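You operate a simulated robot arm through the tools that you are given. There is no shell and no other tool. Be economical: measure what you need, move in short steps, check, and stop when the job is done.

The job below is to be done with a simulated robot arm. You get a single attempt, and the scene is never put back.

TASK
Turn the green box a quarter round on the purple turntable and back, then pack it in the carton.
Fine: anticlockwise, then straight again; then stand it upright in the brown carton, then the tally knob to 4. Set down upright: green box.

Only the result counts: the job must be done as asked and must still hold three seconds after the hand-in. Knocking over, shifting, dropping, spilling or breaking anything else fails it.

THE ROBOT
A 7-joint arm with a two-finger parallel gripper on a trunk, on a base that drives. Base frame: it is fixed to the floor where the robot stands at the start and does not move with it; the origin is under the middle of the robot, x ahead of it, y to its left, z up; the surface under the hand at the start is at about z = 800. Readings come in mm, rad, newtons and seconds.
With the tool pointing down near the work surface it reaches from about 520 to 960 mm from the robot's upright axis, wherever it stands. Its first joint turns from -2.897 to 2.897 rad. Places, roughly: blue lever [700, 0, 1100]; green rocker [800, -1000, 800]; inside of the brown carton [600, -200, 800]; purple turntable [600, 300, 800]; red slider [1000, -500, 1200]; tally knob [700, 200, 1200]; top of the purple turntable [600, 300, 800]; white knob [800, -900, 900]; white sachet [1000, -750, 750]; yellow gate arm [400, 100, 900]. Payload 3.91 kg.
Tool frame: the origin (TCP) lies between the finger pads and is the grasp point; the fingertips stand 30 mm ahead of it; z points along the fingers, y is the line along which they close. The gripper opens to 110 mm. The fingers are 20 mm wide and 10 mm thick; the gripper's body (48 by 112 mm) begins 55 mm behind the TCP.
Orientation is that of the tool frame in the base frame, as [roll, pitch, yaw] about the fixed x, y, z axes, in that order (R = Rz(yaw) Ry(pitch) Rx(roll)). With the fingers straight down and closing along the base's y, the tool's x points along the base's -x, its y along +y and its z along -z.

THE INTERFACE
- The arm moves only by the tool move_arm. Its argument "rows" is a list of rows, each a list of 7 numbers: the shift along the base's x, y, z in units of 250 mm (1.0 is 250 mm), then the turn, a rotation vector about the base's x, y, z in units of 60 degrees (1.0 is 60 degrees), then the gripper command, from -1 (shut) to 1 (fully open), values between in proportion. In form: [[x, y, z, rx, ry, rz, fingers], ...]. A call has 1 to 12 rows; each row is the pose to reach, as a shift and turn from the pose commanded when the call began. A call with a number of a shift or a turn outside -1 to 1 is refused whole. Each row takes 0.2 s and may step no farther than 50 mm and 0.15 rad from the row before; otherwise, or with a gripper value out of range, the whole call is refused. Where a pose cannot be reached the arm comes as near as it can. A force on the tool above 50 N (or 10 N above the force at the start of the call, whichever is more), or a blocked arm, ends the call early, and 0.2 s more pass. Each finger travels about 72 mm/s and halts on what it meets, pressing with about 28 N; the grip force reading is that of the motor and also rises with nothing between the fingers. The clock runs only during rows and for 0.2 s after the last one: add rows that repeat a pose to give the fingers time. It gives the time, the measured TCP pose, the force on the tool (base axes), the opening and the grip force at its end, in the units of the frame above (readings bear some noise), with the torque about the TCP (base axes, N m) and any sound that the robot's microphone picked up.
- Cameras (640 x 400 px; columns grow to the right, rows downward): "scene" is now at [253.4, 19.7, 1436]; the picture's right is [0.21, -0.98, 0.00], its down [-0.61, -0.13, -0.78] and it looks along [0.77, 0.16, -0.62] (base axes); focal length 214 px, centre (320, 200). "wrist" rides on the gripper at [72, 17, -103] in the tool frame; the picture's right is [-0.23, 0.97, 0.00], its down [-0.76, -0.18, -0.62] and it looks along [-0.61, -0.14, 0.78] (tool axes); focal length 222 px, centre (320, 200). There is no depth. A picture from a camera that has moved, and an enlarged one, comes with that camera's place and axes in the base frame and with its lens.
- grab_frame(camera): a new picture of that camera. No time passes.
- raise_lower(by): slides the trunk up (or, below 0, down) by that many mm; the arm and the scene camera ride with it, the base frame stays. It gives what a move gives, with no picture.
- drive_base(legs): drives the robot by 1 to 6 legs, each [ahead, left, turn to the left] in mm, mm and rad, along the robot's own axes; the way and the turn of a leg run together, so that a leg with both is an arc; at most 1500 mm and 3.142 rad a leg. The arm and the cameras ride along, it lands a little off, and it stops where it bumps. It gives what a move gives.
- pan_tilt(pan, tilt): turns the head with the scene camera to pan (to the left, within 1.501 rad either way) and tilt (down, from -0.506 to 1.204), counted from straight ahead of the robot. It gives what a move gives.
- zoom(camera, box): a new picture of the part [left, top, right, bottom] of that camera's present view, enlarged. No time passes.
- close_job(): hands the job in; it is judged then, once.

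Go step by step. Nothing tells you exact positions but the pictures and the camera data: compare them with the known pose of the tool, close in by small moves and look again before you grip or let go. The budget is 120 turns and 90 pictures, counting those below and the enlarged ones. Unless the task says otherwise, let go and move clear before handing in, and close with one line.

The tools are called as name(argument=value, ...) on one line, values as JSON. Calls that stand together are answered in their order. move_arm: Moves the arm, as the interface text tells. Its arguments: {"type":"object","properties":{"rows":{"type":"array"}},"required":["rows"]} The other tools are called the same way: raise_lower (by) slides the trunk up or down; drive_base (legs) drives the base; pan_tilt (pan, tilt) turns the head that bears the scene camera; grab_frame (camera) takes a picture; zoom (camera, box) takes an enlarged picture of a part of a camera's view; close_job () hands the job in.

At the start:

```text
t: 0.0
eef_pos: [551.7, 58.9, 1294.4]
tool_rot: [3.141, 0.0, -3.141]
wrist_force: [-0.3, -0.5, -0.2]
ft_torque: [0.0, 0.02, 0.02]
gripper_width: 109.8
grasp_force: 0.0
trunk travel left (down, up): [-627.0, 55.0]
robot x, y, heading: [2.6, 1.4, -0.0]
head pan, tilt: [0.209, 0.67]
```

scene: 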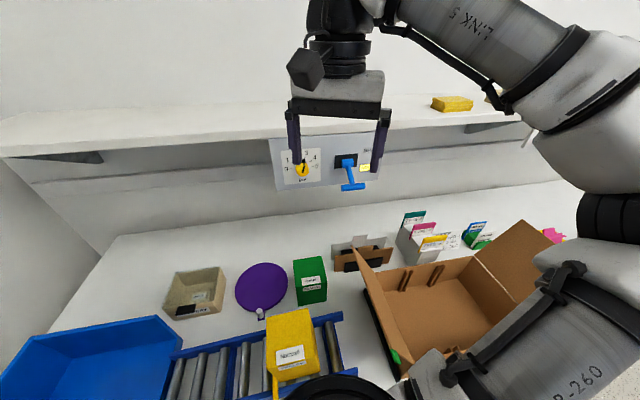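
wrist: 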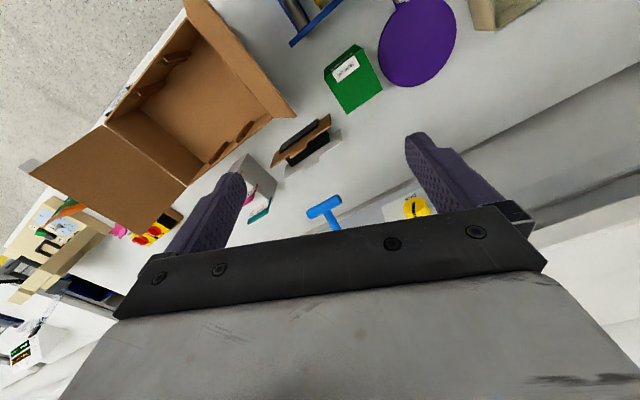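

I see the green box standing just right of the purple turntable, with the open brown carton further right and the tally knob on the back panel. I'll enlarge the key areas first.

zoom(camera="scene", box=[160, 230, 360, 355])

zoom(camera="scene", box=[260, 120, 400, 207])

zoom(camera="scene", box=[320, 200, 600, 375])

```text
3.20 times, centred on (260, 292) of scene
camera zoom: at [253.4, 19.7, 1436.0], right [0.21, -0.98, 0.0], down [-0.61, -0.13, -0.78], along [0.77, 0.16, -0.62], focal length 686 px, centre (512, -96)
```

zoom: 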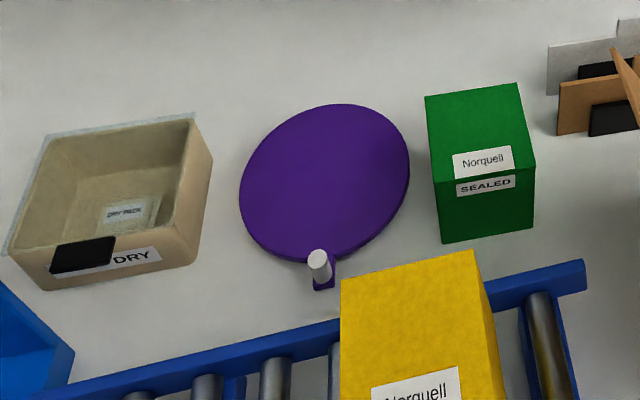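

```text
4.57 times, centred on (330, 164) of scene
camera zoom: at [253.4, 19.7, 1436.0], right [0.21, -0.98, 0.0], down [-0.61, -0.13, -0.78], along [0.77, 0.16, -0.62], focal length 980 px, centre (274, 367)
```

zoom: 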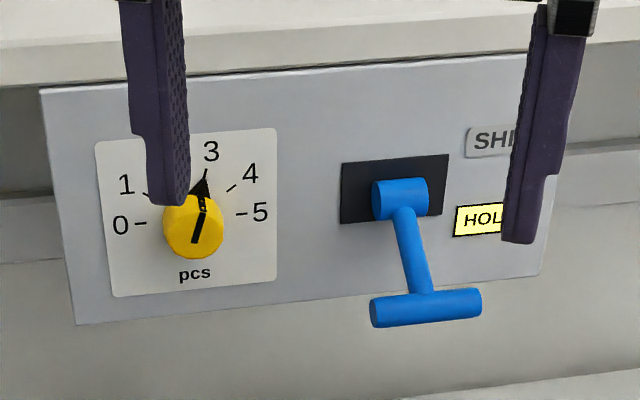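

```text
2.29 times, centred on (460, 288) of scene
camera zoom: at [253.4, 19.7, 1436.0], right [0.21, -0.98, 0.0], down [-0.61, -0.13, -0.78], along [0.77, 0.16, -0.62], focal length 490 px, centre (0, 0)
```

zoom: 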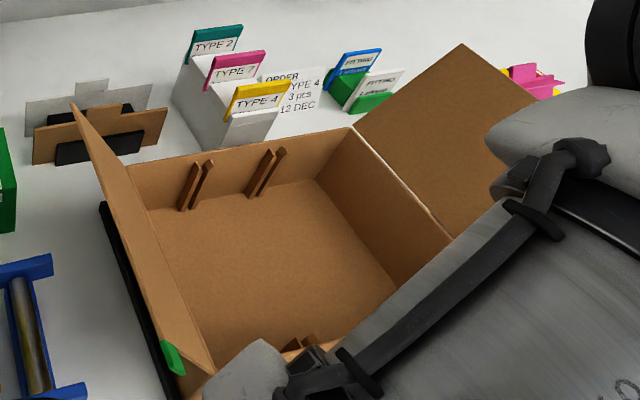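

The green box is about 85 x 87 x 105 mm, centred near (592, 120) and turned about 21° in yaw. The turntable centre is near (561, 268), with its peg at about (473, 232). I'll move above the box with the yaw matched and look again.

move_arm(rows=[[0.027, 0.041, -0.163, 0, 0, 0.06, 1], [0.053, 0.081, -0.325, 0, 0, 0.12, 1], [0.08, 0.122, -0.488, 0, 0, 0.18, 1], [0.107, 0.163, -0.65, 0, 0, 0.24, 1], [0.133, 0.203, -0.813, 0, 0, 0.3, 1], [0.16, 0.244, -0.976, 0, 0, 0.358, 1]])

grab_frame(camera="wrist")

grab_frame(camera="scene")

```text
t: 1.4
eef_pos: [592.0, 119.4, 1047.5]
tool_rot: [-3.141, -0.001, -2.766]
wrist_force: [-0.3, 0.2, -0.1]
ft_torque: [0.01, -0.01, -0.01]
gripper_width: 110.1
grasp_force: 0.0
trunk travel left (down, up): [-627.0, 55.0]
robot x, y, heading: [-2.2, 0.4, 0.0]
head pan, tilt: [0.209, 0.67]
```

```text
84 pictures are left
camera wrist: at [518.9, 108.5, 1151.6], right [-0.15, 0.99, 0.0], down [0.77, 0.11, 0.62], along [0.62, 0.09, -0.78], focal length 222 px, centre (320, 200)
```

wrist: 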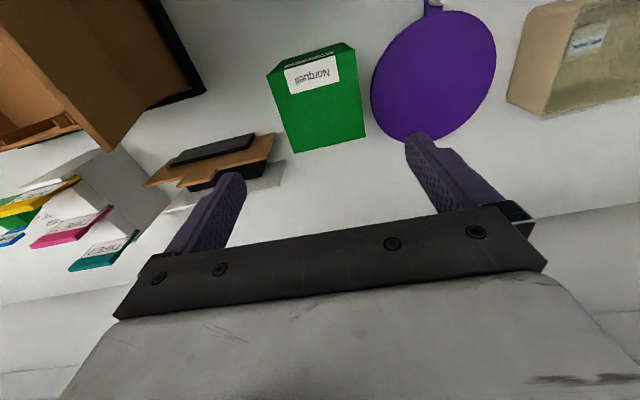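

```text
83 pictures are left
camera scene: at [253.7, 19.8, 1436.0], right [0.21, -0.98, 0.0], down [-0.61, -0.13, -0.78], along [0.77, 0.16, -0.62], focal length 214 px, centre (320, 200)
```

scene: 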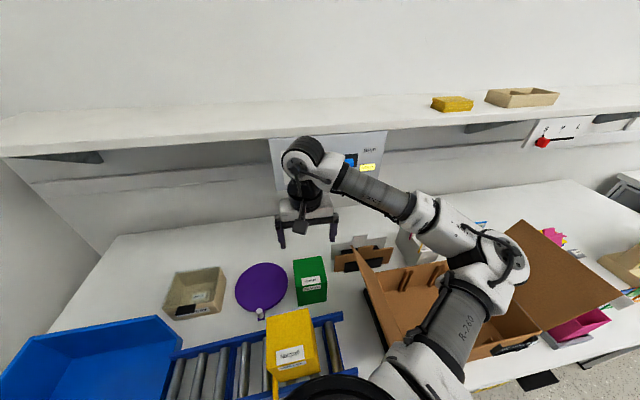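

zoom(camera="wrist", box=[240, 0, 528, 180])

```text
2.22 times, centred on (384, 90) of wrist
camera zoom: at [518.9, 108.5, 1151.6], right [-0.15, 0.99, 0.0], down [0.77, 0.11, 0.62], along [0.62, 0.09, -0.78], focal length 494 px, centre (178, 444)
```

zoom: 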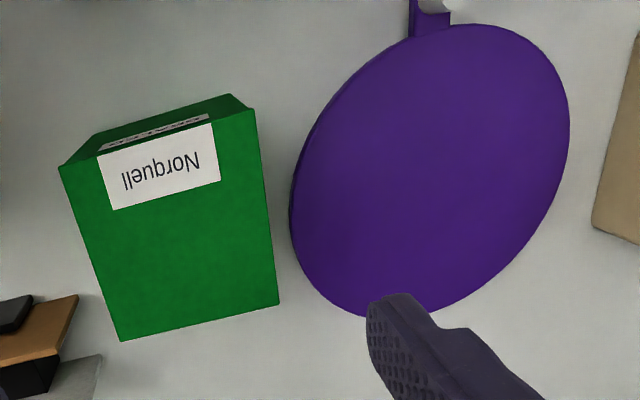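

Both views agree: the box centre is (592, 120), its top is at z≈904 and its yaw is about 22.3°. The turntable centre is about (568, 271) with r 82, and the peg lies at 202° at r≈102. I'll descend and grip.

move_arm(rows=[[0, 0.0, -0.17, 0, 0, 0.006, 1], [0.001, 0, -0.34, 0, 0, 0.013, 1], [0.001, 0, -0.51, 0, 0, 0.013, 1], [0.001, 0, -0.69, 0, 0, 0.013, 1], [0.001, 0, -0.69, 0, 0, 0.013, -1], [0.001, 0, -0.69, 0, 0, 0.013, -1], [0.001, 0, -0.69, 0, 0, 0.013, -1]])

grab_frame(camera="wrist")

```text
t: 3.0
eef_pos: [593.8, 119.8, 879.7]
tool_rot: [-3.14, 0.006, -2.753]
wrist_force: [3.3, 4.6, 10.3]
ft_torque: [0.06, -0.17, 0.01]
gripper_width: 86.0
grasp_force: 27.8
trunk travel left (down, up): [-627.0, 55.0]
robot x, y, heading: [-1.9, 1.4, 0.0]
head pan, tilt: [0.209, 0.67]
```

```text
81 pictures are left
camera wrist: at [520.4, 108.4, 982.7], right [-0.16, 0.99, 0.0], down [0.77, 0.12, 0.63], along [0.62, 0.1, -0.78], focal length 222 px, centre (320, 200)
```

wrist: 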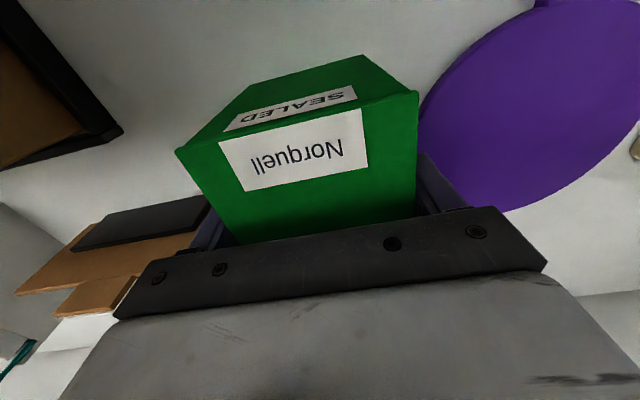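

Gripped at a width of 86. Next I'll lift straight up and check the load.

move_arm(rows=[[0, 0, 0.08, 0, 0, 0, -1], [0, 0, 0.2, 0, 0, 0, -1], [0, 0, 0.28, 0, 0, 0, -1], [0, 0, 0.28, 0, 0, 0, -1]])

```text
t: 4.0
eef_pos: [592.8, 119.4, 946.2]
tool_rot: [3.141, 0.0, -2.752]
wrist_force: [-0.2, -0.7, -2.3]
ft_torque: [0.01, -0.01, 0.01]
gripper_width: 85.9
grasp_force: 28.4
trunk travel left (down, up): [-627.0, 55.0]
robot x, y, heading: [2.1, 1.5, -0.005]
head pan, tilt: [0.209, 0.67]
```

The box weighs about 2.3 N. I'll carry it over the turntable centre.

move_arm(rows=[[-0.024, 0.151, 0, 0, 0, 0, -1], [-0.048, 0.302, 0, 0, 0, 0, -1], [-0.072, 0.453, 0, 0, 0, 0, -1], [-0.096, 0.604, 0, 0, 0, 0, -1], [-0.096, 0.604, 0, 0, 0, 0, -1]])

zoom(camera="scene", box=[160, 200, 360, 325])

grab_frame(camera="wrist")

```text
t: 5.2
eef_pos: [569.8, 271.1, 946.6]
tool_rot: [3.141, 0.0, -2.755]
wrist_force: [0.1, 0.2, -2.3]
ft_torque: [0.01, -0.02, 0.01]
gripper_width: 86.0
grasp_force: 28.3
trunk travel left (down, up): [-627.0, 55.0]
robot x, y, heading: [-0.7, 0.3, -0.001]
head pan, tilt: [0.209, 0.67]
```

```text
3.20 times, centred on (260, 262) of scene
camera zoom: at [253.5, 19.4, 1436.0], right [0.21, -0.98, 0.0], down [-0.61, -0.13, -0.78], along [0.77, 0.16, -0.62], focal length 686 px, centre (512, 0)
```

zoom: 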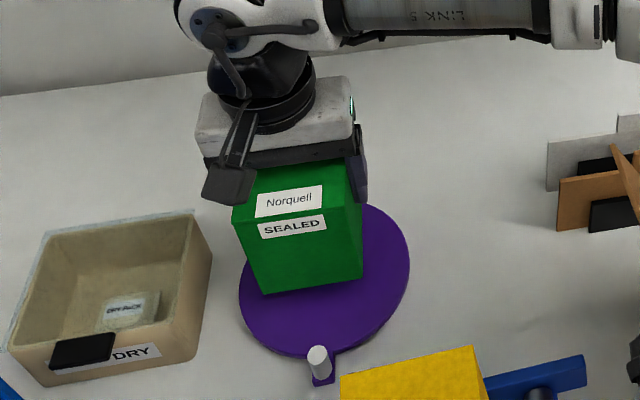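

```text
79 pictures are left
camera wrist: at [497.4, 258.8, 1050.5], right [-0.16, 0.99, 0.0], down [0.77, 0.12, 0.62], along [0.62, 0.1, -0.78], focal length 222 px, centre (320, 200)
```

wrist: 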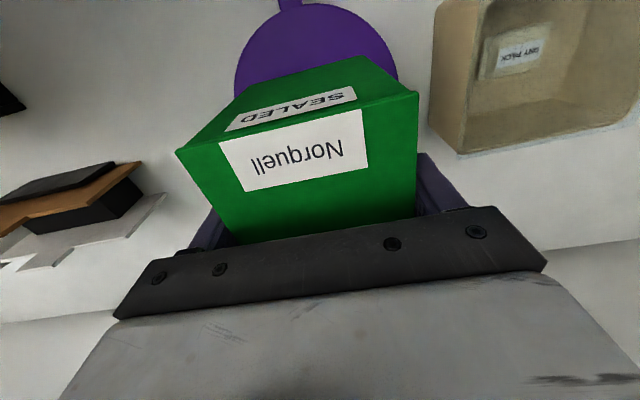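

Aligned over the disc. I'll lower in small steps.

move_arm(rows=[[0, 0, -0.06, 0, 0, 0, -1], [0, 0, -0.11, 0, 0, 0, -1], [0, 0, -0.15, 0, 0, 0, -1], [0, 0, -0.17, 0, 0, 0, -1]])

zoom(camera="scene", box=[160, 200, 360, 325])

```text
t: 6.2
eef_pos: [568.7, 270.0, 903.6]
tool_rot: [3.141, -0.001, -2.752]
wrist_force: [-0.3, 0.5, -2.6]
ft_torque: [0.0, -0.02, -0.03]
gripper_width: 85.7
grasp_force: 28.1
trunk travel left (down, up): [-627.0, 55.0]
robot x, y, heading: [-1.4, -2.1, 0.002]
head pan, tilt: [0.209, 0.67]
```

```text
3.20 times, centred on (260, 262) of scene
camera zoom: at [253.5, 19.8, 1436.0], right [0.21, -0.98, 0.0], down [-0.61, -0.13, -0.78], along [0.77, 0.16, -0.62], focal length 686 px, centre (512, 0)
```

zoom: 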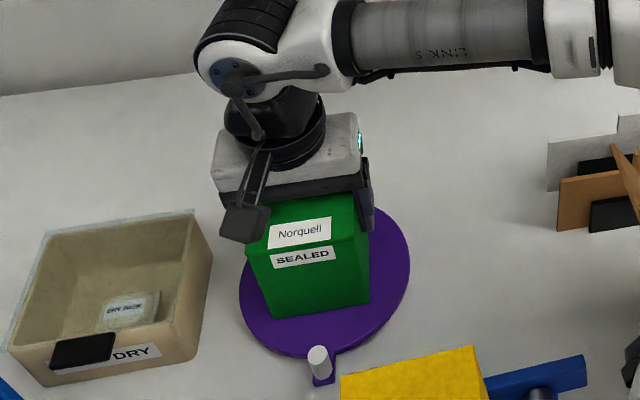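

move_arm(rows=[[0, 0, -0.012, 0, 0, 0, -1], [0, 0, -0.024, 0, 0, 0, -1], [0, 0, -0.024, 0, 0, 0, -1]])

```text
t: 7.0
eef_pos: [568.9, 270.6, 900.1]
tool_rot: [-3.141, 0.003, -2.754]
wrist_force: [1.9, -2.6, 26.9]
ft_torque: [-0.45, -0.27, 0.05]
gripper_width: 85.5
grasp_force: 27.7
trunk travel left (down, up): [-627.0, 55.0]
robot x, y, heading: [1.8, 2.1, 0.001]
head pan, tilt: [0.209, 0.67]
```

Contact. I'll ease off, release and rise.

move_arm(rows=[[0, 0, 0.006, 0, 0, 0, -1], [0, 0, 0.008, 0, 0, 0, -1], [0, 0, 0.008, 0, 0, 0, 0.8], [0, 0, 0.008, 0, 0, 0, 1], [0, 0, 0.008, 0, 0, 0, 1], [0, 0, 0.15, 0, 0, 0, 1], [0, 0, 0.32, 0, 0, 0, 1], [0, 0, 0.5, 0, 0, 0, 1]])

zoom(camera="scene", box=[160, 230, 360, 355])

grab_frame(camera="wrist")

```text
t: 8.8
eef_pos: [567.1, 271.3, 1024.2]
tool_rot: [-3.141, 0.0, -2.751]
wrist_force: [-0.2, 0.1, 0.0]
ft_torque: [0.02, 0.02, 0.01]
gripper_width: 109.9
grasp_force: 0.0
trunk travel left (down, up): [-627.0, 55.0]
robot x, y, heading: [0.1, -0.2, -0.003]
head pan, tilt: [0.209, 0.67]
```

```text
3.20 times, centred on (260, 292) of scene
camera zoom: at [253.0, 19.6, 1436.0], right [0.21, -0.98, 0.0], down [-0.61, -0.13, -0.78], along [0.77, 0.16, -0.62], focal length 686 px, centre (512, -96)
```

zoom: 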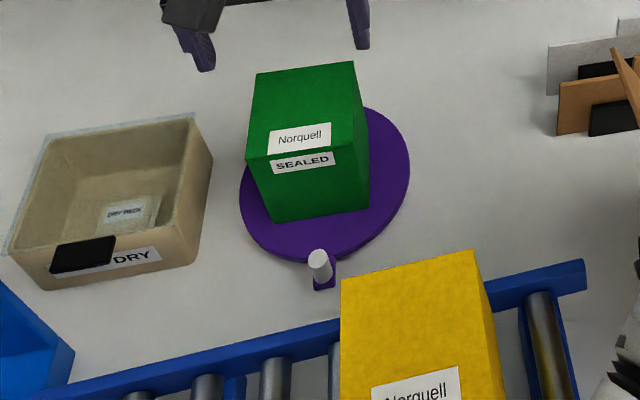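

```text
76 pictures are left
camera wrist: at [495.0, 258.4, 1128.5], right [-0.16, 0.99, 0.0], down [0.77, 0.12, 0.62], along [0.62, 0.1, -0.78], focal length 222 px, centre (320, 200)
```

wrist: 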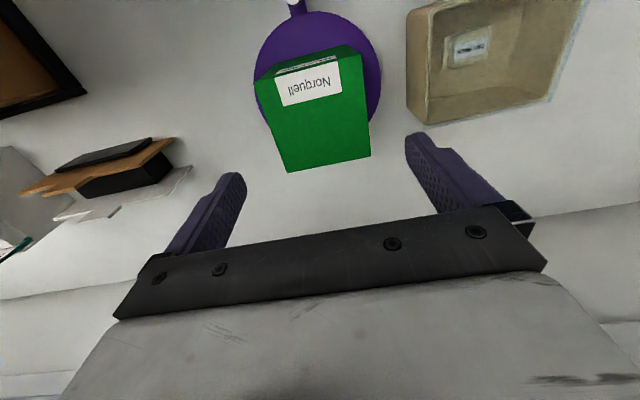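

The box is on the disc. I'll check the yellow box's height and the peg before going near it.

zoom(camera="scene", box=[220, 270, 380, 370])

zoom(camera="scene", box=[180, 300, 340, 400])

```text
4.00 times, centred on (300, 320) of scene
camera zoom: at [253.0, 19.6, 1436.0], right [0.21, -0.98, 0.0], down [-0.61, -0.13, -0.78], along [0.77, 0.16, -0.62], focal length 858 px, centre (400, -280)
```

zoom: 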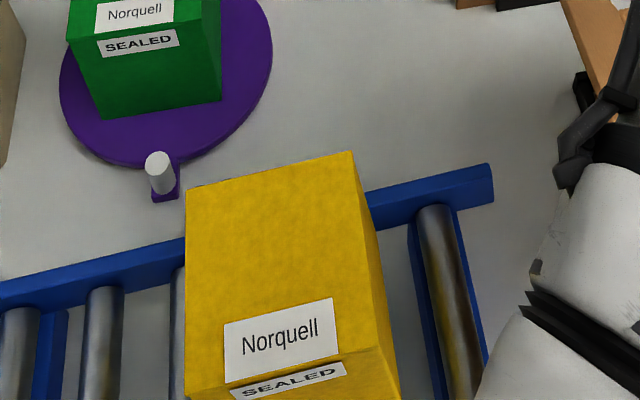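

```text
4.00 times, centred on (260, 350) of scene
camera zoom: at [253.0, 19.6, 1436.0], right [0.21, -0.98, 0.0], down [-0.61, -0.13, -0.78], along [0.77, 0.16, -0.62], focal length 858 px, centre (560, -400)
```

zoom: 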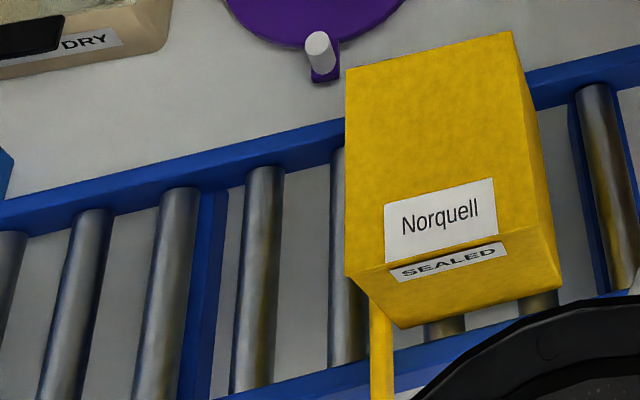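

The yellow box top is about z=971, with its corner about 70 mm outside the peg. I'll turn the tool so the wrist camera trails on the clockwise side, fingers closing radially, to keep clear of it, and move above the peg.

move_arm(rows=[[-0.03, -0.013, 0, 0, 0, -0.125, 0], [-0.06, -0.026, 0, 0, 0, -0.25, 0], [-0.09, -0.04, 0, 0, 0, -0.375, -0.2], [-0.12, -0.052, 0, 0, 0, -0.5, -0.2], [-0.15, -0.065, 0, 0, 0, -0.625, -0.2], [-0.188, -0.078, 0, 0, 0, -0.75, -0.2]])

move_arm(rows=[[-0.03, -0.013, 0, 0, 0, -0.125, -0.2], [-0.06, -0.026, 0, 0, 0, -0.25, -0.2], [-0.09, -0.04, 0, 0, 0, -0.375, -0.2], [-0.12, -0.052, 0, 0, 0, -0.5, -0.2], [-0.15, -0.065, 0, 0, 0, -0.625, -0.2], [-0.188, -0.078, 0, 0, 0, -0.75, -0.2]])

grab_frame(camera="wrist")

grab_frame(camera="scene")

```text
t: 10.2
eef_pos: [521.0, 250.1, 1024.1]
tool_rot: [-3.141, -0.001, 2.742]
wrist_force: [0.0, 1.2, 0.4]
ft_torque: [-0.02, 0.03, -0.01]
gripper_width: 43.9
grasp_force: 0.0
trunk travel left (down, up): [-627.0, 55.0]
robot x, y, heading: [0.1, -3.0, -0.004]
head pan, tilt: [0.209, 0.67]
```

```text
t: 11.6
eef_pos: [474.4, 230.8, 1023.3]
tool_rot: [-3.141, -0.001, 1.956]
wrist_force: [0.2, 0.4, 0.5]
ft_torque: [-0.01, 0.01, 0.0]
gripper_width: 43.7
grasp_force: 0.0
trunk travel left (down, up): [-627.0, 55.0]
robot x, y, heading: [0.3, -2.3, -0.003]
head pan, tilt: [0.209, 0.67]
```

```text
73 pictures are left
camera wrist: at [464.1, 303.8, 1128.0], right [0.99, 0.16, 0.0], down [0.12, -0.77, 0.62], along [0.1, -0.62, -0.78], focal length 222 px, centre (320, 200)
```

wrist: 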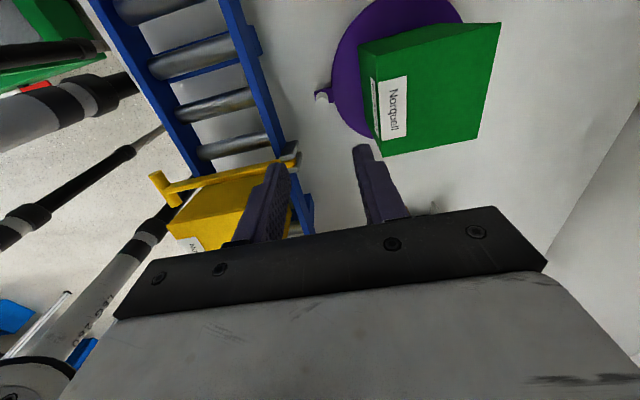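

```text
72 pictures are left
camera scene: at [253.2, 19.6, 1436.0], right [0.21, -0.98, 0.0], down [-0.61, -0.13, -0.78], along [0.77, 0.16, -0.62], focal length 214 px, centre (320, 200)
```

scene: 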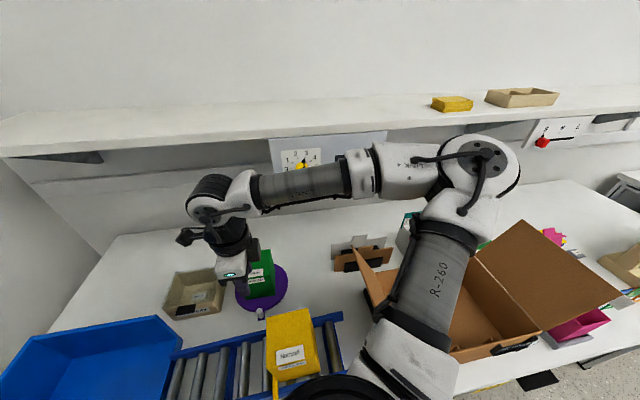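

zoom(camera="wrist", box=[280, 50, 408, 130])

zoom(camera="scene", box=[212, 270, 308, 330])

zoom(camera="scene", box=[264, 130, 360, 190])

```text
5.00 times, centred on (344, 90) of wrist
camera zoom: at [464.1, 303.8, 1128.0], right [0.99, 0.16, 0.0], down [0.12, -0.77, 0.62], along [0.1, -0.62, -0.78], focal length 1111 px, centre (200, 750)
```

zoom: 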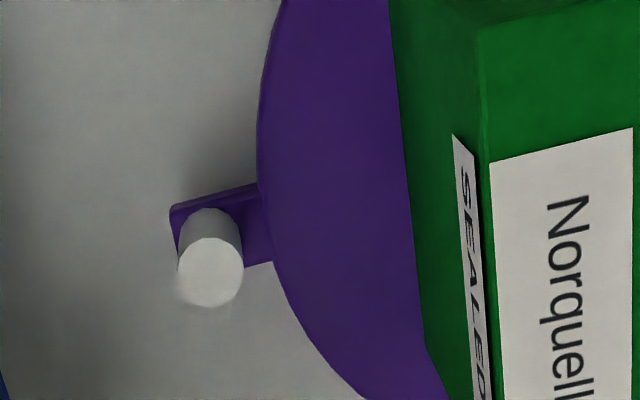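

```text
6.67 times, centred on (260, 300) of scene
camera zoom: at [253.2, 19.6, 1436.0], right [0.21, -0.98, 0.0], down [-0.61, -0.13, -0.78], along [0.77, 0.16, -0.62], focal length 1430 px, centre (720, -467)
```

zoom: 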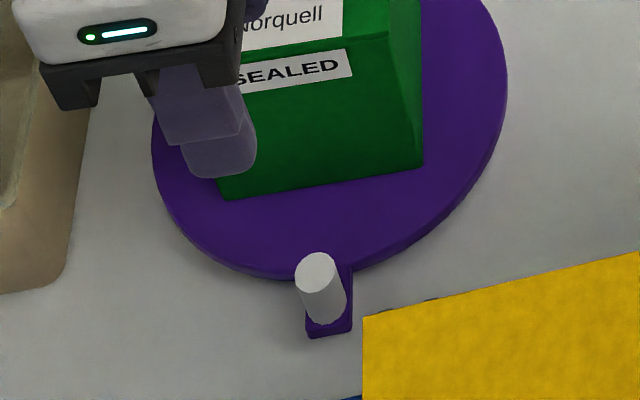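

```text
6.67 times, centred on (312, 160) of scene
camera zoom: at [253.2, 19.6, 1436.0], right [0.21, -0.98, 0.0], down [-0.61, -0.13, -0.78], along [0.77, 0.16, -0.62], focal length 1430 px, centre (373, 467)
```

zoom: 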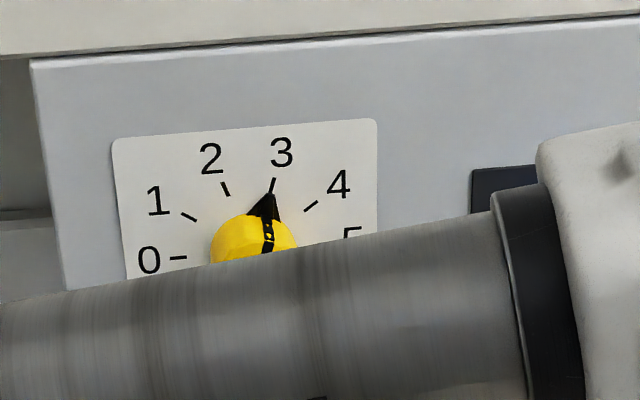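

Peg top is about (478.5, 229, 857) and the pivot about (567, 267.5). The body must clear the green box top (925), so I'd rather close the fingers tangentially with the camera on the inside. I'll rotate a further -90° and recentre over the peg.

move_arm(rows=[[0.004, -0.001, 0, 0, 0, -0.125, -0.2], [0.008, -0.003, 0, 0, 0, -0.25, -0.2], [0.012, -0.004, 0, 0, 0, -0.375, -0.2], [0.016, -0.007, 0, 0, 0, -0.5, -0.2], [0.016, -0.007, 0, 0, 0, -0.625, -0.2], [0.016, -0.007, 0, 0, 0, -0.75, -0.2]])

move_arm(rows=[[0, 0, 0, 0, 0, -0.125, -0.2], [0, 0, 0, 0, 0, -0.25, -0.2], [0, 0, 0, 0, 0, -0.375, -0.2], [0, 0, 0, 0, 0, -0.5, -0.2], [0, 0, 0, 0, 0, -0.625, -0.2], [0, 0, 0, 0, 0, -0.73, -0.2]])

grab_frame(camera="wrist")

grab_frame(camera="scene")

```text
t: 13.0
eef_pos: [479.4, 230.7, 1022.8]
tool_rot: [3.14, 0.0, 1.17]
wrist_force: [-0.2, 0.9, 0.0]
ft_torque: [0.02, 0.0, -0.01]
gripper_width: 44.0
grasp_force: 0.0
trunk travel left (down, up): [-627.0, 55.0]
robot x, y, heading: [-1.1, 1.8, 0.004]
head pan, tilt: [0.209, 0.67]
```

```text
t: 14.4
eef_pos: [478.3, 230.1, 1023.8]
tool_rot: [3.14, -0.002, 0.406]
wrist_force: [-0.4, -0.5, 0.0]
ft_torque: [0.01, -0.01, 0.01]
gripper_width: 44.1
grasp_force: 0.1
trunk travel left (down, up): [-627.0, 55.0]
robot x, y, heading: [3.6, -1.3, 0.002]
head pan, tilt: [0.209, 0.67]
```

```text
68 pictures are left
camera wrist: at [552.6, 242.2, 1127.8], right [0.18, -0.98, 0.0], down [-0.77, -0.14, 0.62], along [-0.61, -0.11, -0.78], focal length 222 px, centre (320, 200)
```

wrist: 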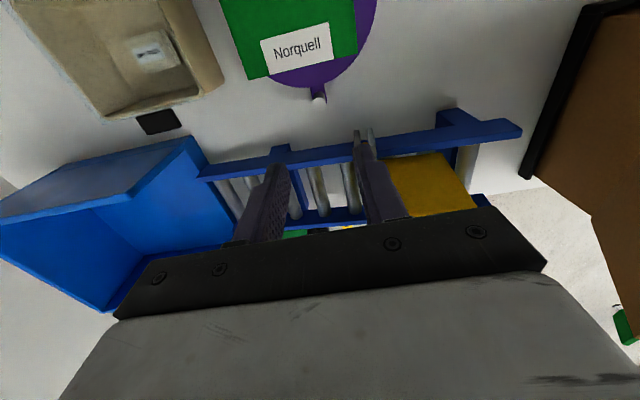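

```text
67 pictures are left
camera scene: at [253.4, 19.7, 1436.0], right [0.21, -0.98, 0.0], down [-0.61, -0.13, -0.78], along [0.77, 0.16, -0.62], focal length 214 px, centre (320, 200)
```

scene: 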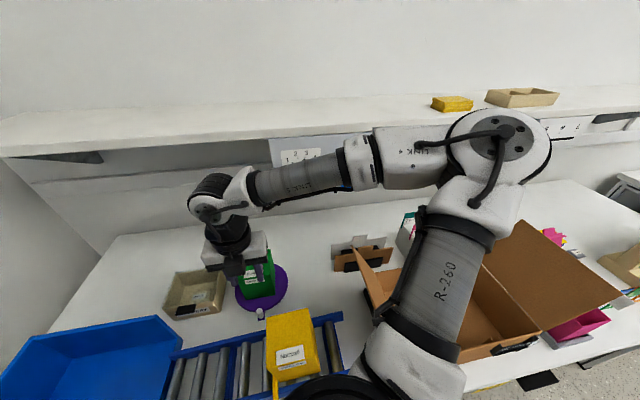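

zoom(camera="wrist", box=[256, 60, 384, 140])

```text
5.00 times, centred on (320, 100) of wrist
camera zoom: at [552.6, 242.2, 1127.8], right [0.18, -0.98, 0.0], down [-0.77, -0.14, 0.62], along [-0.61, -0.11, -0.78], focal length 1111 px, centre (320, 700)
```

zoom: 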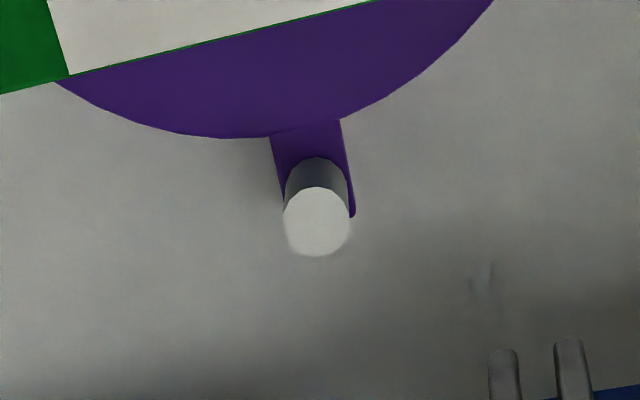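

The peg is pinned at (479.4, 229.5) with its top at about 857. I'll descend around it and close.

move_arm(rows=[[0.002, -0.002, -0.18, 0, 0, 0, -0.2], [0.004, -0.002, -0.36, 0, 0, 0, -0.2], [0.004, -0.002, -0.52, 0, 0, 0, -0.2], [0.004, -0.002, -0.62, 0, 0, 0, -0.2]])

zoom(camera="scene", box=[180, 240, 340, 340])

grab_frame(camera="wrist")

```text
t: 15.4
eef_pos: [478.2, 228.7, 867.9]
tool_rot: [3.141, 0.0, 0.41]
wrist_force: [0.5, -0.2, -0.6]
ft_torque: [0.01, 0.0, 0.0]
gripper_width: 43.8
grasp_force: 0.0
trunk travel left (down, up): [-627.0, 55.0]
robot x, y, heading: [-2.9, -1.0, -0.005]
head pan, tilt: [0.209, 0.67]
```

```text
4.00 times, centred on (260, 290) of scene
camera zoom: at [253.5, 19.7, 1436.0], right [0.21, -0.98, 0.0], down [-0.61, -0.13, -0.78], along [0.77, 0.16, -0.62], focal length 858 px, centre (560, -160)
```

zoom: 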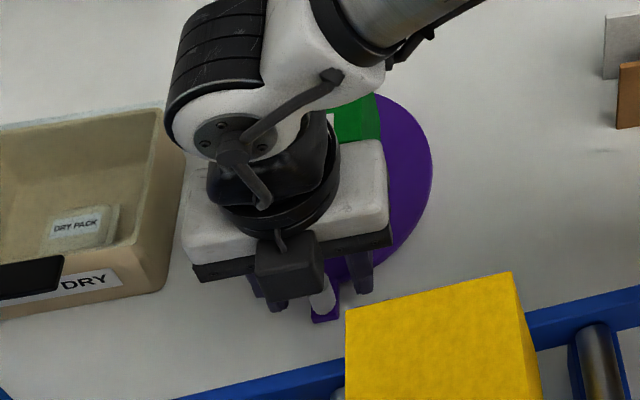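

```text
64 pictures are left
camera wrist: at [552.7, 241.1, 973.0], right [0.18, -0.98, 0.0], down [-0.77, -0.14, 0.62], along [-0.61, -0.11, -0.78], focal length 222 px, centre (320, 200)
```

wrist: 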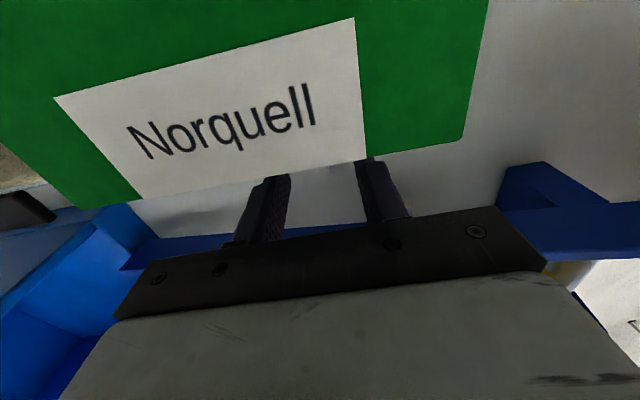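

zoom(camera="scene", box=[212, 265, 292, 325])

```text
6.67 times, centred on (252, 295) of scene
camera zoom: at [253.5, 19.7, 1436.0], right [0.21, -0.98, 0.0], down [-0.61, -0.13, -0.78], along [0.77, 0.16, -0.62], focal length 1430 px, centre (773, -433)
```

zoom: 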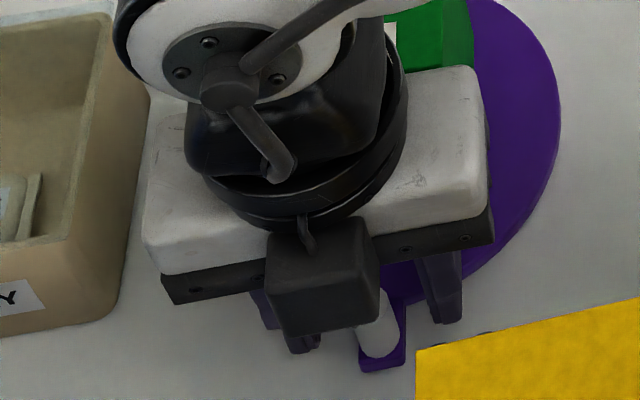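

The peg is between the fingers. I'll close on it.

move_arm(rows=[[0, 0, 0, 0, 0, 0, -1], [0, 0, 0, 0, 0, 0, -1], [0, 0, 0, 0, 0, 0, -1]])

```text
t: 16.2
eef_pos: [479.2, 227.9, 870.1]
tool_rot: [-3.14, 0.0, 0.411]
wrist_force: [-2.2, 0.0, -4.4]
ft_torque: [0.29, -0.57, 0.01]
gripper_width: 15.7
grasp_force: 45.1
trunk travel left (down, up): [-627.0, 55.0]
robot x, y, heading: [1.4, 0.8, -0.004]
head pan, tilt: [0.209, 0.67]
```

Peg gripped (15.7 mm). I'll turn 45° anticlockwise along the arc, then check.

move_arm(rows=[[0.0231, -0.0444, 0, 0, 0, 0.125, -1], [0.0518, -0.0853, 0, 0, 0, 0.25, -1], [0.0856, -0.1222, 0, 0, 0, 0.375, -1], [0.1239, -0.1544, 0, 0, 0, 0.5, -1], [0.1661, -0.1813, 0, 0, 0, 0.625, -1], [0.2114, -0.2024, 0, 0, 0, 0.75, -1], [0.2114, -0.2024, 0, 0, 0, 0.75, -1]])

zoom(camera="scene", box=[180, 240, 340, 340])

```text
t: 17.8
eef_pos: [533.2, 177.9, 868.7]
tool_rot: [3.141, 0.0, 1.198]
wrist_force: [-2.3, -1.3, -1.2]
ft_torque: [-0.16, 0.07, 0.12]
gripper_width: 15.9
grasp_force: 44.8
trunk travel left (down, up): [-627.0, 55.0]
robot x, y, heading: [-3.4, 1.0, -0.003]
head pan, tilt: [0.209, 0.67]
```

```text
4.00 times, centred on (260, 290) of scene
camera zoom: at [253.3, 19.6, 1436.0], right [0.21, -0.98, 0.0], down [-0.61, -0.13, -0.78], along [0.77, 0.16, -0.62], focal length 858 px, centre (560, -160)
```

zoom: 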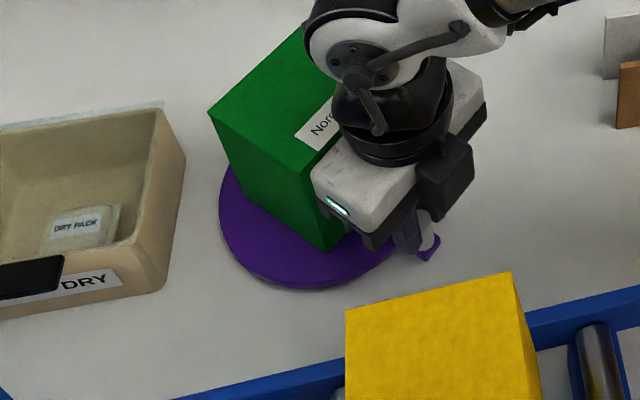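

Turning well with low forces. Another 45° to complete the quarter.

move_arm(rows=[[0.0477, -0.015, 0, 0, 0, 0.125, -1], [0.097, -0.0237, 0, 0, 0, 0.25, -1], [0.147, -0.0259, 0, 0, 0, 0.375, -1], [0.1968, -0.0216, 0, 0, 0, 0.5, -1], [0.2456, -0.0107, 0, 0, 0, 0.625, -1], [0.2926, 0.0064, 0, 0, 0, 0.75, -1], [0.2926, 0.0064, 0, 0, 0, 0.75, -1], [0.2926, 0.0064, 0, 0, 0, 0.75, -1]])

zoom(camera="scene", box=[180, 240, 340, 340])

```text
t: 19.6
eef_pos: [601.3, 180.2, 868.6]
tool_rot: [-3.137, -0.002, 1.983]
wrist_force: [-34.4, 0.6, -2.5]
ft_torque: [0.34, 0.73, 0.08]
gripper_width: 15.6
grasp_force: 45.3
trunk travel left (down, up): [-627.0, 55.0]
robot x, y, heading: [1.4, 3.4, -0.001]
head pan, tilt: [0.209, 0.67]
```

```text
4.00 times, centred on (260, 290) of scene
camera zoom: at [250.9, 19.8, 1436.3], right [0.21, -0.98, 0.0], down [-0.61, -0.13, -0.78], along [0.77, 0.16, -0.62], focal length 858 px, centre (560, -160)
```

zoom: 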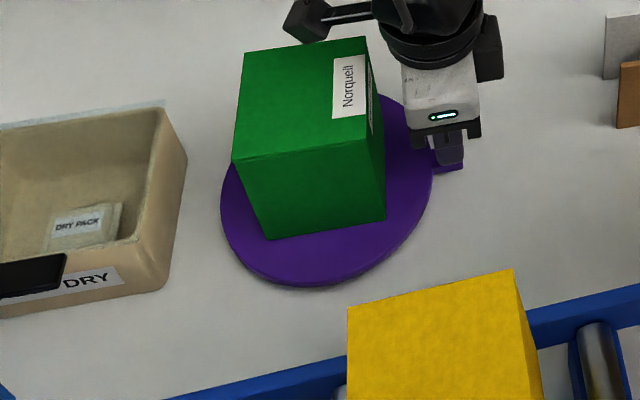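

The quarter turn ended against the stop (the x reaction appeared at about 90°), with the box face turned as wanted. I'll now go back along the same arc.

move_arm(rows=[[-0.047, -0.0171, 0, 0, 0, -0.125, -1], [-0.0958, -0.028, 0, 0, 0, -0.25, -1], [-0.1456, -0.0323, 0, 0, 0, -0.375, -1], [-0.1956, -0.0301, 0, 0, 0, -0.5, -1], [-0.2449, -0.0214, 0, 0, 0, -0.625, -1], [-0.2926, -0.0064, 0, 0, 0, -0.75, -1]])

move_arm(rows=[[-0.0453, 0.0211, 0, 0, 0, -0.125, -1], [-0.0875, 0.048, 0, 0, 0, -0.25, -1], [-0.1258, 0.0802, 0, 0, 0, -0.375, -1], [-0.1596, 0.1171, 0, 0, 0, -0.5, -1], [-0.1883, 0.158, 0, 0, 0, -0.625, -1], [-0.2114, 0.2024, 0, 0, 0, -0.75, -1], [-0.2114, 0.2024, 0, 0, 0, -0.75, -1]])

zoom(camera="scene", box=[180, 240, 340, 340])

```text
t: 21.0
eef_pos: [533.2, 175.5, 867.8]
tool_rot: [3.14, 0.001, 1.192]
wrist_force: [1.9, -4.3, 5.8]
ft_torque: [-0.39, 0.06, -0.24]
gripper_width: 15.8
grasp_force: 45.0
trunk travel left (down, up): [-627.0, 55.0]
robot x, y, heading: [-0.2, 4.0, -0.003]
head pan, tilt: [0.209, 0.67]
```

```text
t: 22.6
eef_pos: [477.0, 228.6, 868.8]
tool_rot: [-3.141, 0.003, 0.411]
wrist_force: [-22.3, -8.3, -14.5]
ft_torque: [-0.1, 0.55, 0.1]
gripper_width: 15.8
grasp_force: 44.9
trunk travel left (down, up): [-627.0, 55.0]
robot x, y, heading: [0.9, 1.8, 0.0]
head pan, tilt: [0.209, 0.67]
```

```text
4.00 times, centred on (260, 290) of scene
camera zoom: at [252.5, 19.6, 1436.0], right [0.21, -0.98, 0.0], down [-0.61, -0.13, -0.78], along [0.77, 0.16, -0.62], focal length 858 px, centre (560, -160)
```

zoom: 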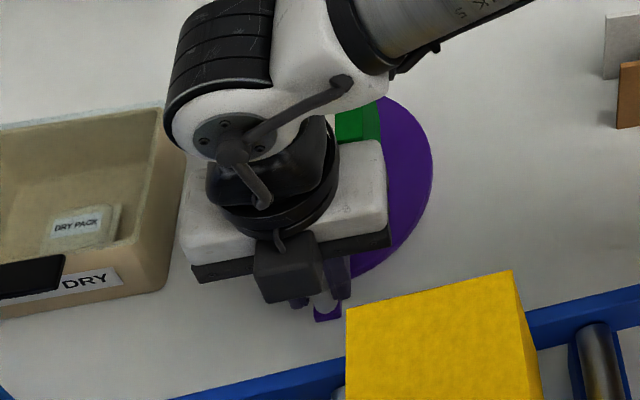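

Back at the start angle. I'll release the peg and rise.

move_arm(rows=[[0, 0, 0, 0, 0, 0, -0.2], [0, 0, 0, 0, 0, 0, -0.2], [0, 0, 0, 0, 0, 0, -0.2], [0, 0, 0.18, 0, 0, 0, -0.2], [0, 0, 0.36, 0, 0, 0, -0.2], [0, 0, 0.54, 0, 0, 0, 0], [0, 0, 0.7, 0, 0, 0, 0.5]])

zoom(camera="wrist", box=[160, 0, 416, 160])

zoom(camera="scene", box=[160, 230, 360, 355])

```text
t: 24.2
eef_pos: [479.8, 228.3, 1044.2]
tool_rot: [-3.141, 0.0, 0.409]
wrist_force: [-0.2, -0.5, 0.2]
ft_torque: [0.03, 0.02, -0.02]
gripper_width: 82.3
grasp_force: 0.2
trunk travel left (down, up): [-627.0, 55.0]
robot x, y, heading: [-1.0, -1.8, -0.003]
head pan, tilt: [0.209, 0.67]
```

```text
2.50 times, centred on (288, 80) of wrist
camera zoom: at [553.3, 241.8, 1148.7], right [0.18, -0.98, 0.0], down [-0.77, -0.14, 0.62], along [-0.61, -0.11, -0.78], focal length 555 px, centre (400, 500)
```

zoom: 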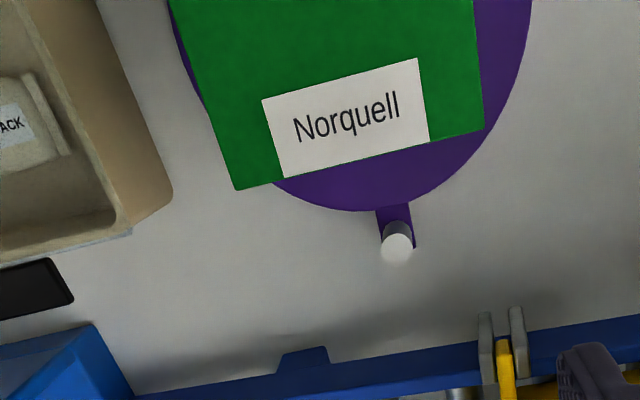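

```text
3.20 times, centred on (260, 292) of scene
camera zoom: at [253.0, 19.6, 1436.0], right [0.21, -0.98, 0.0], down [-0.61, -0.13, -0.78], along [0.77, 0.16, -0.62], focal length 686 px, centre (512, -96)
```

zoom: 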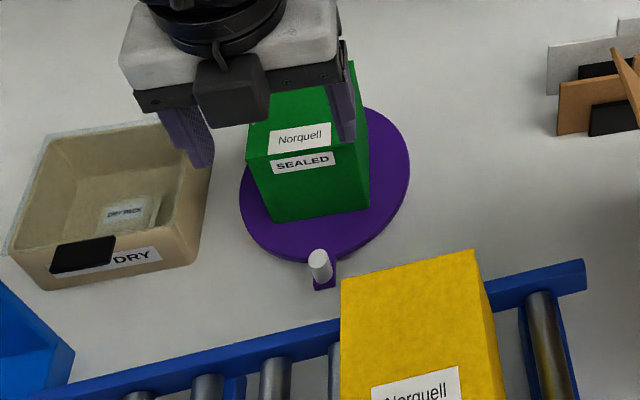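

The turntable and box are back exactly as placed. I'll unwind the tool to its original yaw while moving back above the box.

move_arm(rows=[[0.04, 0.02, 0, 0, 0, 0.124, 1], [0.08, 0.04, 0, 0, 0, 0.248, 1], [0.12, 0.06, 0, 0, 0, 0.372, 1], [0.16, 0.08, 0, 0, 0, 0.496, 1], [0.2, 0.1, 0, 0, 0, 0.62, 1], [0.24, 0.12, 0, 0, 0, 0.744, 1], [0.3, 0.14, 0, 0, 0, 0.868, 1], [0.356, 0.168, 0, 0, 0, 0.993, 1]])

move_arm(rows=[[0, 0, 0, 0, 0, 0.124, 1], [0, 0, 0, 0, 0, 0.248, 1], [0, 0, 0, 0, 0, 0.372, 1], [0, 0, 0, 0, 0, 0.496, 1], [0, 0, 0, 0, 0, 0.62, 1], [0, 0, 0, 0, 0, 0.744, 1], [0, 0, 0, 0, 0, 0.868, 1], [0, 0, 0, 0, 0, 0.993, 1]])

move_arm(rows=[[0, 0, 0, 0, 0, 0.124, 1], [0, 0, 0, 0, 0, 0.248, 1], [0, 0, 0, 0, 0, 0.372, 1], [0, 0, 0, 0, 0, 0.496, 1], [0, 0, 0, 0, 0, 0.62, 1], [0, 0, 0, 0, 0, 0.744, 1], [0, 0, 0, 0, 0, 0.868, 1], [0, 0, 0, 0, 0, 0.993, 1]])

grab_frame(camera="wrist")

```text
t: 26.0
eef_pos: [569.4, 270.5, 1044.3]
tool_rot: [3.141, 0.001, 1.452]
wrist_force: [0.1, -0.1, -0.9]
ft_torque: [-0.03, 0.01, -0.01]
gripper_width: 110.0
grasp_force: 0.1
trunk travel left (down, up): [-627.0, 55.0]
robot x, y, heading: [0.2, -0.7, -0.002]
head pan, tilt: [0.209, 0.67]
```

```text
t: 27.8
eef_pos: [568.7, 271.3, 1044.3]
tool_rot: [3.14, 0.0, 2.49]
wrist_force: [-0.1, 0.1, -0.5]
ft_torque: [0.02, -0.04, 0.02]
gripper_width: 110.0
grasp_force: 0.0
trunk travel left (down, up): [-627.0, 55.0]
robot x, y, heading: [0.8, 0.9, -0.001]
head pan, tilt: [0.209, 0.67]
```

```text
t: 29.6
eef_pos: [569.0, 270.8, 1042.9]
tool_rot: [3.141, 0.0, -2.749]
wrist_force: [0.7, 0.6, 0.4]
ft_torque: [0.02, 0.04, 0.01]
gripper_width: 110.0
grasp_force: 0.1
trunk travel left (down, up): [-627.0, 55.0]
robot x, y, heading: [0.6, -0.6, 0.001]
head pan, tilt: [0.209, 0.67]
```

```text
57 pictures are left
camera wrist: at [495.8, 258.7, 1147.9], right [-0.16, 0.99, 0.0], down [0.77, 0.13, 0.62], along [0.62, 0.1, -0.78], focal length 222 px, centre (320, 200)
```

wrist: 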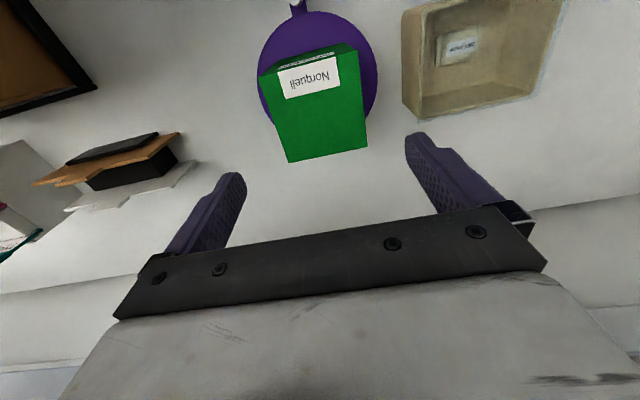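

move_arm(rows=[[0, 0, -0.18, 0, 0, 0, 1], [0, 0, -0.36, 0, 0, 0, 1], [0, 0, -0.5, 0, 0, 0, 1], [0, 0, -0.552, 0, 0, 0, 1], [0, 0, -0.552, 0, 0, 0, -1], [0, 0, -0.552, 0, 0, 0, -1], [0, 0, -0.552, 0, 0, 0, -1], [0, 0, -0.44, 0, 0, 0, -1], [0, 0, -0.25, 0, 0, 0, -1], [0, 0, -0.06, 0, 0, 0, -1], [0, 0, 0.13, 0, 0, 0, -1], [0, 0, 0.3, 0, 0, 0, -1]])

grab_frame(camera="scene")

grab_frame(camera="wrist")

```text
t: 32.2
eef_pos: [569.5, 269.3, 1118.9]
tool_rot: [-3.141, 0.001, -2.753]
wrist_force: [0.5, -0.2, -2.7]
ft_torque: [0.01, -0.02, 0.01]
gripper_width: 85.7
grasp_force: 27.7
trunk travel left (down, up): [-627.0, 55.0]
robot x, y, heading: [4.5, 2.6, -0.001]
head pan, tilt: [0.209, 0.67]
```

```text
56 pictures are left
camera scene: at [253.2, 19.8, 1436.0], right [0.21, -0.98, 0.0], down [-0.61, -0.13, -0.78], along [0.77, 0.16, -0.62], focal length 214 px, centre (320, 200)
```

scene: 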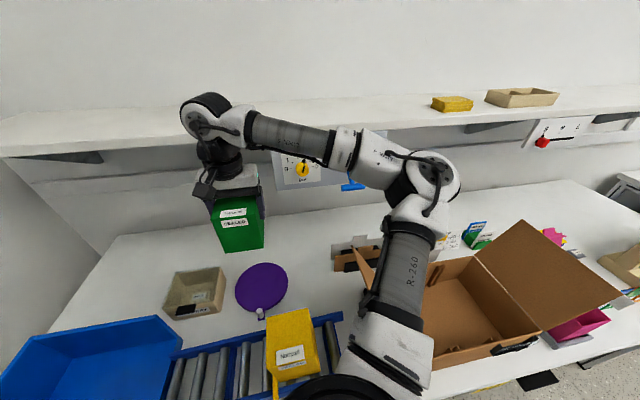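

```text
55 pictures are left
camera wrist: at [496.2, 258.4, 1222.7], right [-0.16, 0.99, 0.0], down [0.77, 0.12, 0.62], along [0.61, 0.1, -0.78], focal length 222 px, centre (320, 200)
```

wrist: 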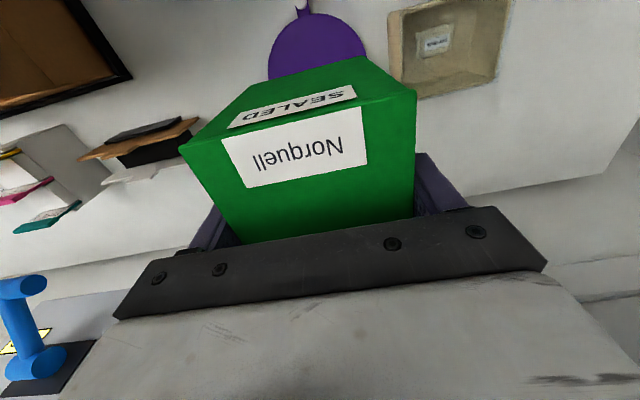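

The box is held again. The carton has the same ~22° yaw and its raised flaps reach about z=1060, so I'll go up and carry the box over at height, keeping x small past the blue lever.

move_arm(rows=[[0, 0, 0.14, 0, 0, 0, -1], [0, 0, 0.28, 0, 0, 0, -1], [0, -0.08, 0.4, 0, 0, 0, -1], [-0.01, -0.22, 0.4, 0, 0, 0, -1], [-0.02, -0.38, 0.4, 0, 0, 0, -1], [-0.03, -0.54, 0.4, 0, 0, 0, -1], [-0.045, -0.7, 0.4, 0, 0, 0, -1], [-0.055, -0.86, 0.4, 0, 0, 0, -1], [-0.055, -1.0, 0.4, 0, 0, 0, -1]])

grab_frame(camera="scene")

grab_frame(camera="wrist")

```text
t: 34.2
eef_pos: [555.3, 20.5, 1218.4]
tool_rot: [3.139, 0.001, -2.753]
wrist_force: [0.2, -1.1, -2.4]
ft_torque: [-0.01, -0.02, 0.0]
gripper_width: 85.8
grasp_force: 27.4
trunk travel left (down, up): [-627.0, 55.0]
robot x, y, heading: [0.1, -0.4, -0.002]
head pan, tilt: [0.209, 0.67]
```

```text
54 pictures are left
camera scene: at [253.2, 19.2, 1436.0], right [0.21, -0.98, 0.0], down [-0.61, -0.13, -0.78], along [0.77, 0.16, -0.62], focal length 214 px, centre (320, 200)
```

scene: 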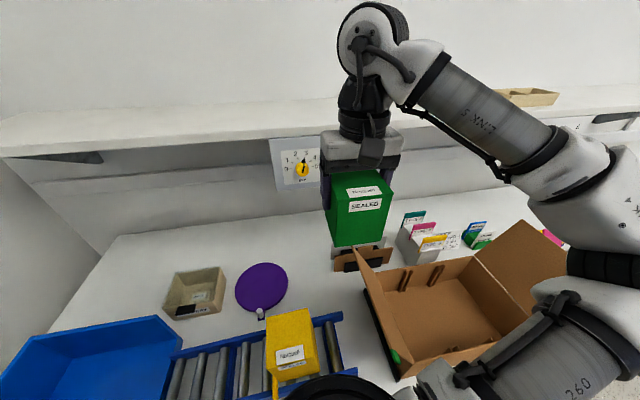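

```text
53 pictures are left
camera wrist: at [482.7, 8.9, 1323.3], right [-0.16, 0.99, 0.0], down [0.77, 0.12, 0.62], along [0.62, 0.1, -0.78], focal length 222 px, centre (320, 200)
```

wrist: 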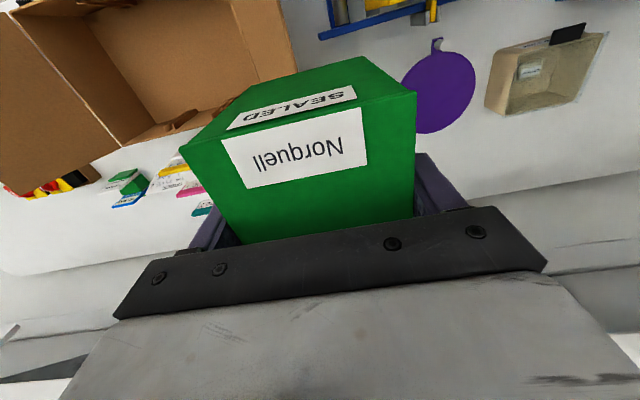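

zoom(camera="scene", box=[340, 230, 580, 380])

```text
2.67 times, centred on (460, 305) of scene
camera zoom: at [253.2, 19.2, 1436.0], right [0.21, -0.98, 0.0], down [-0.61, -0.13, -0.78], along [0.77, 0.16, -0.62], focal length 572 px, centre (-53, -80)
```

zoom: 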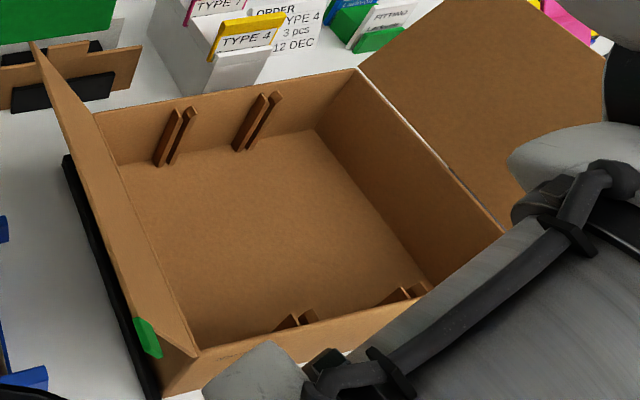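

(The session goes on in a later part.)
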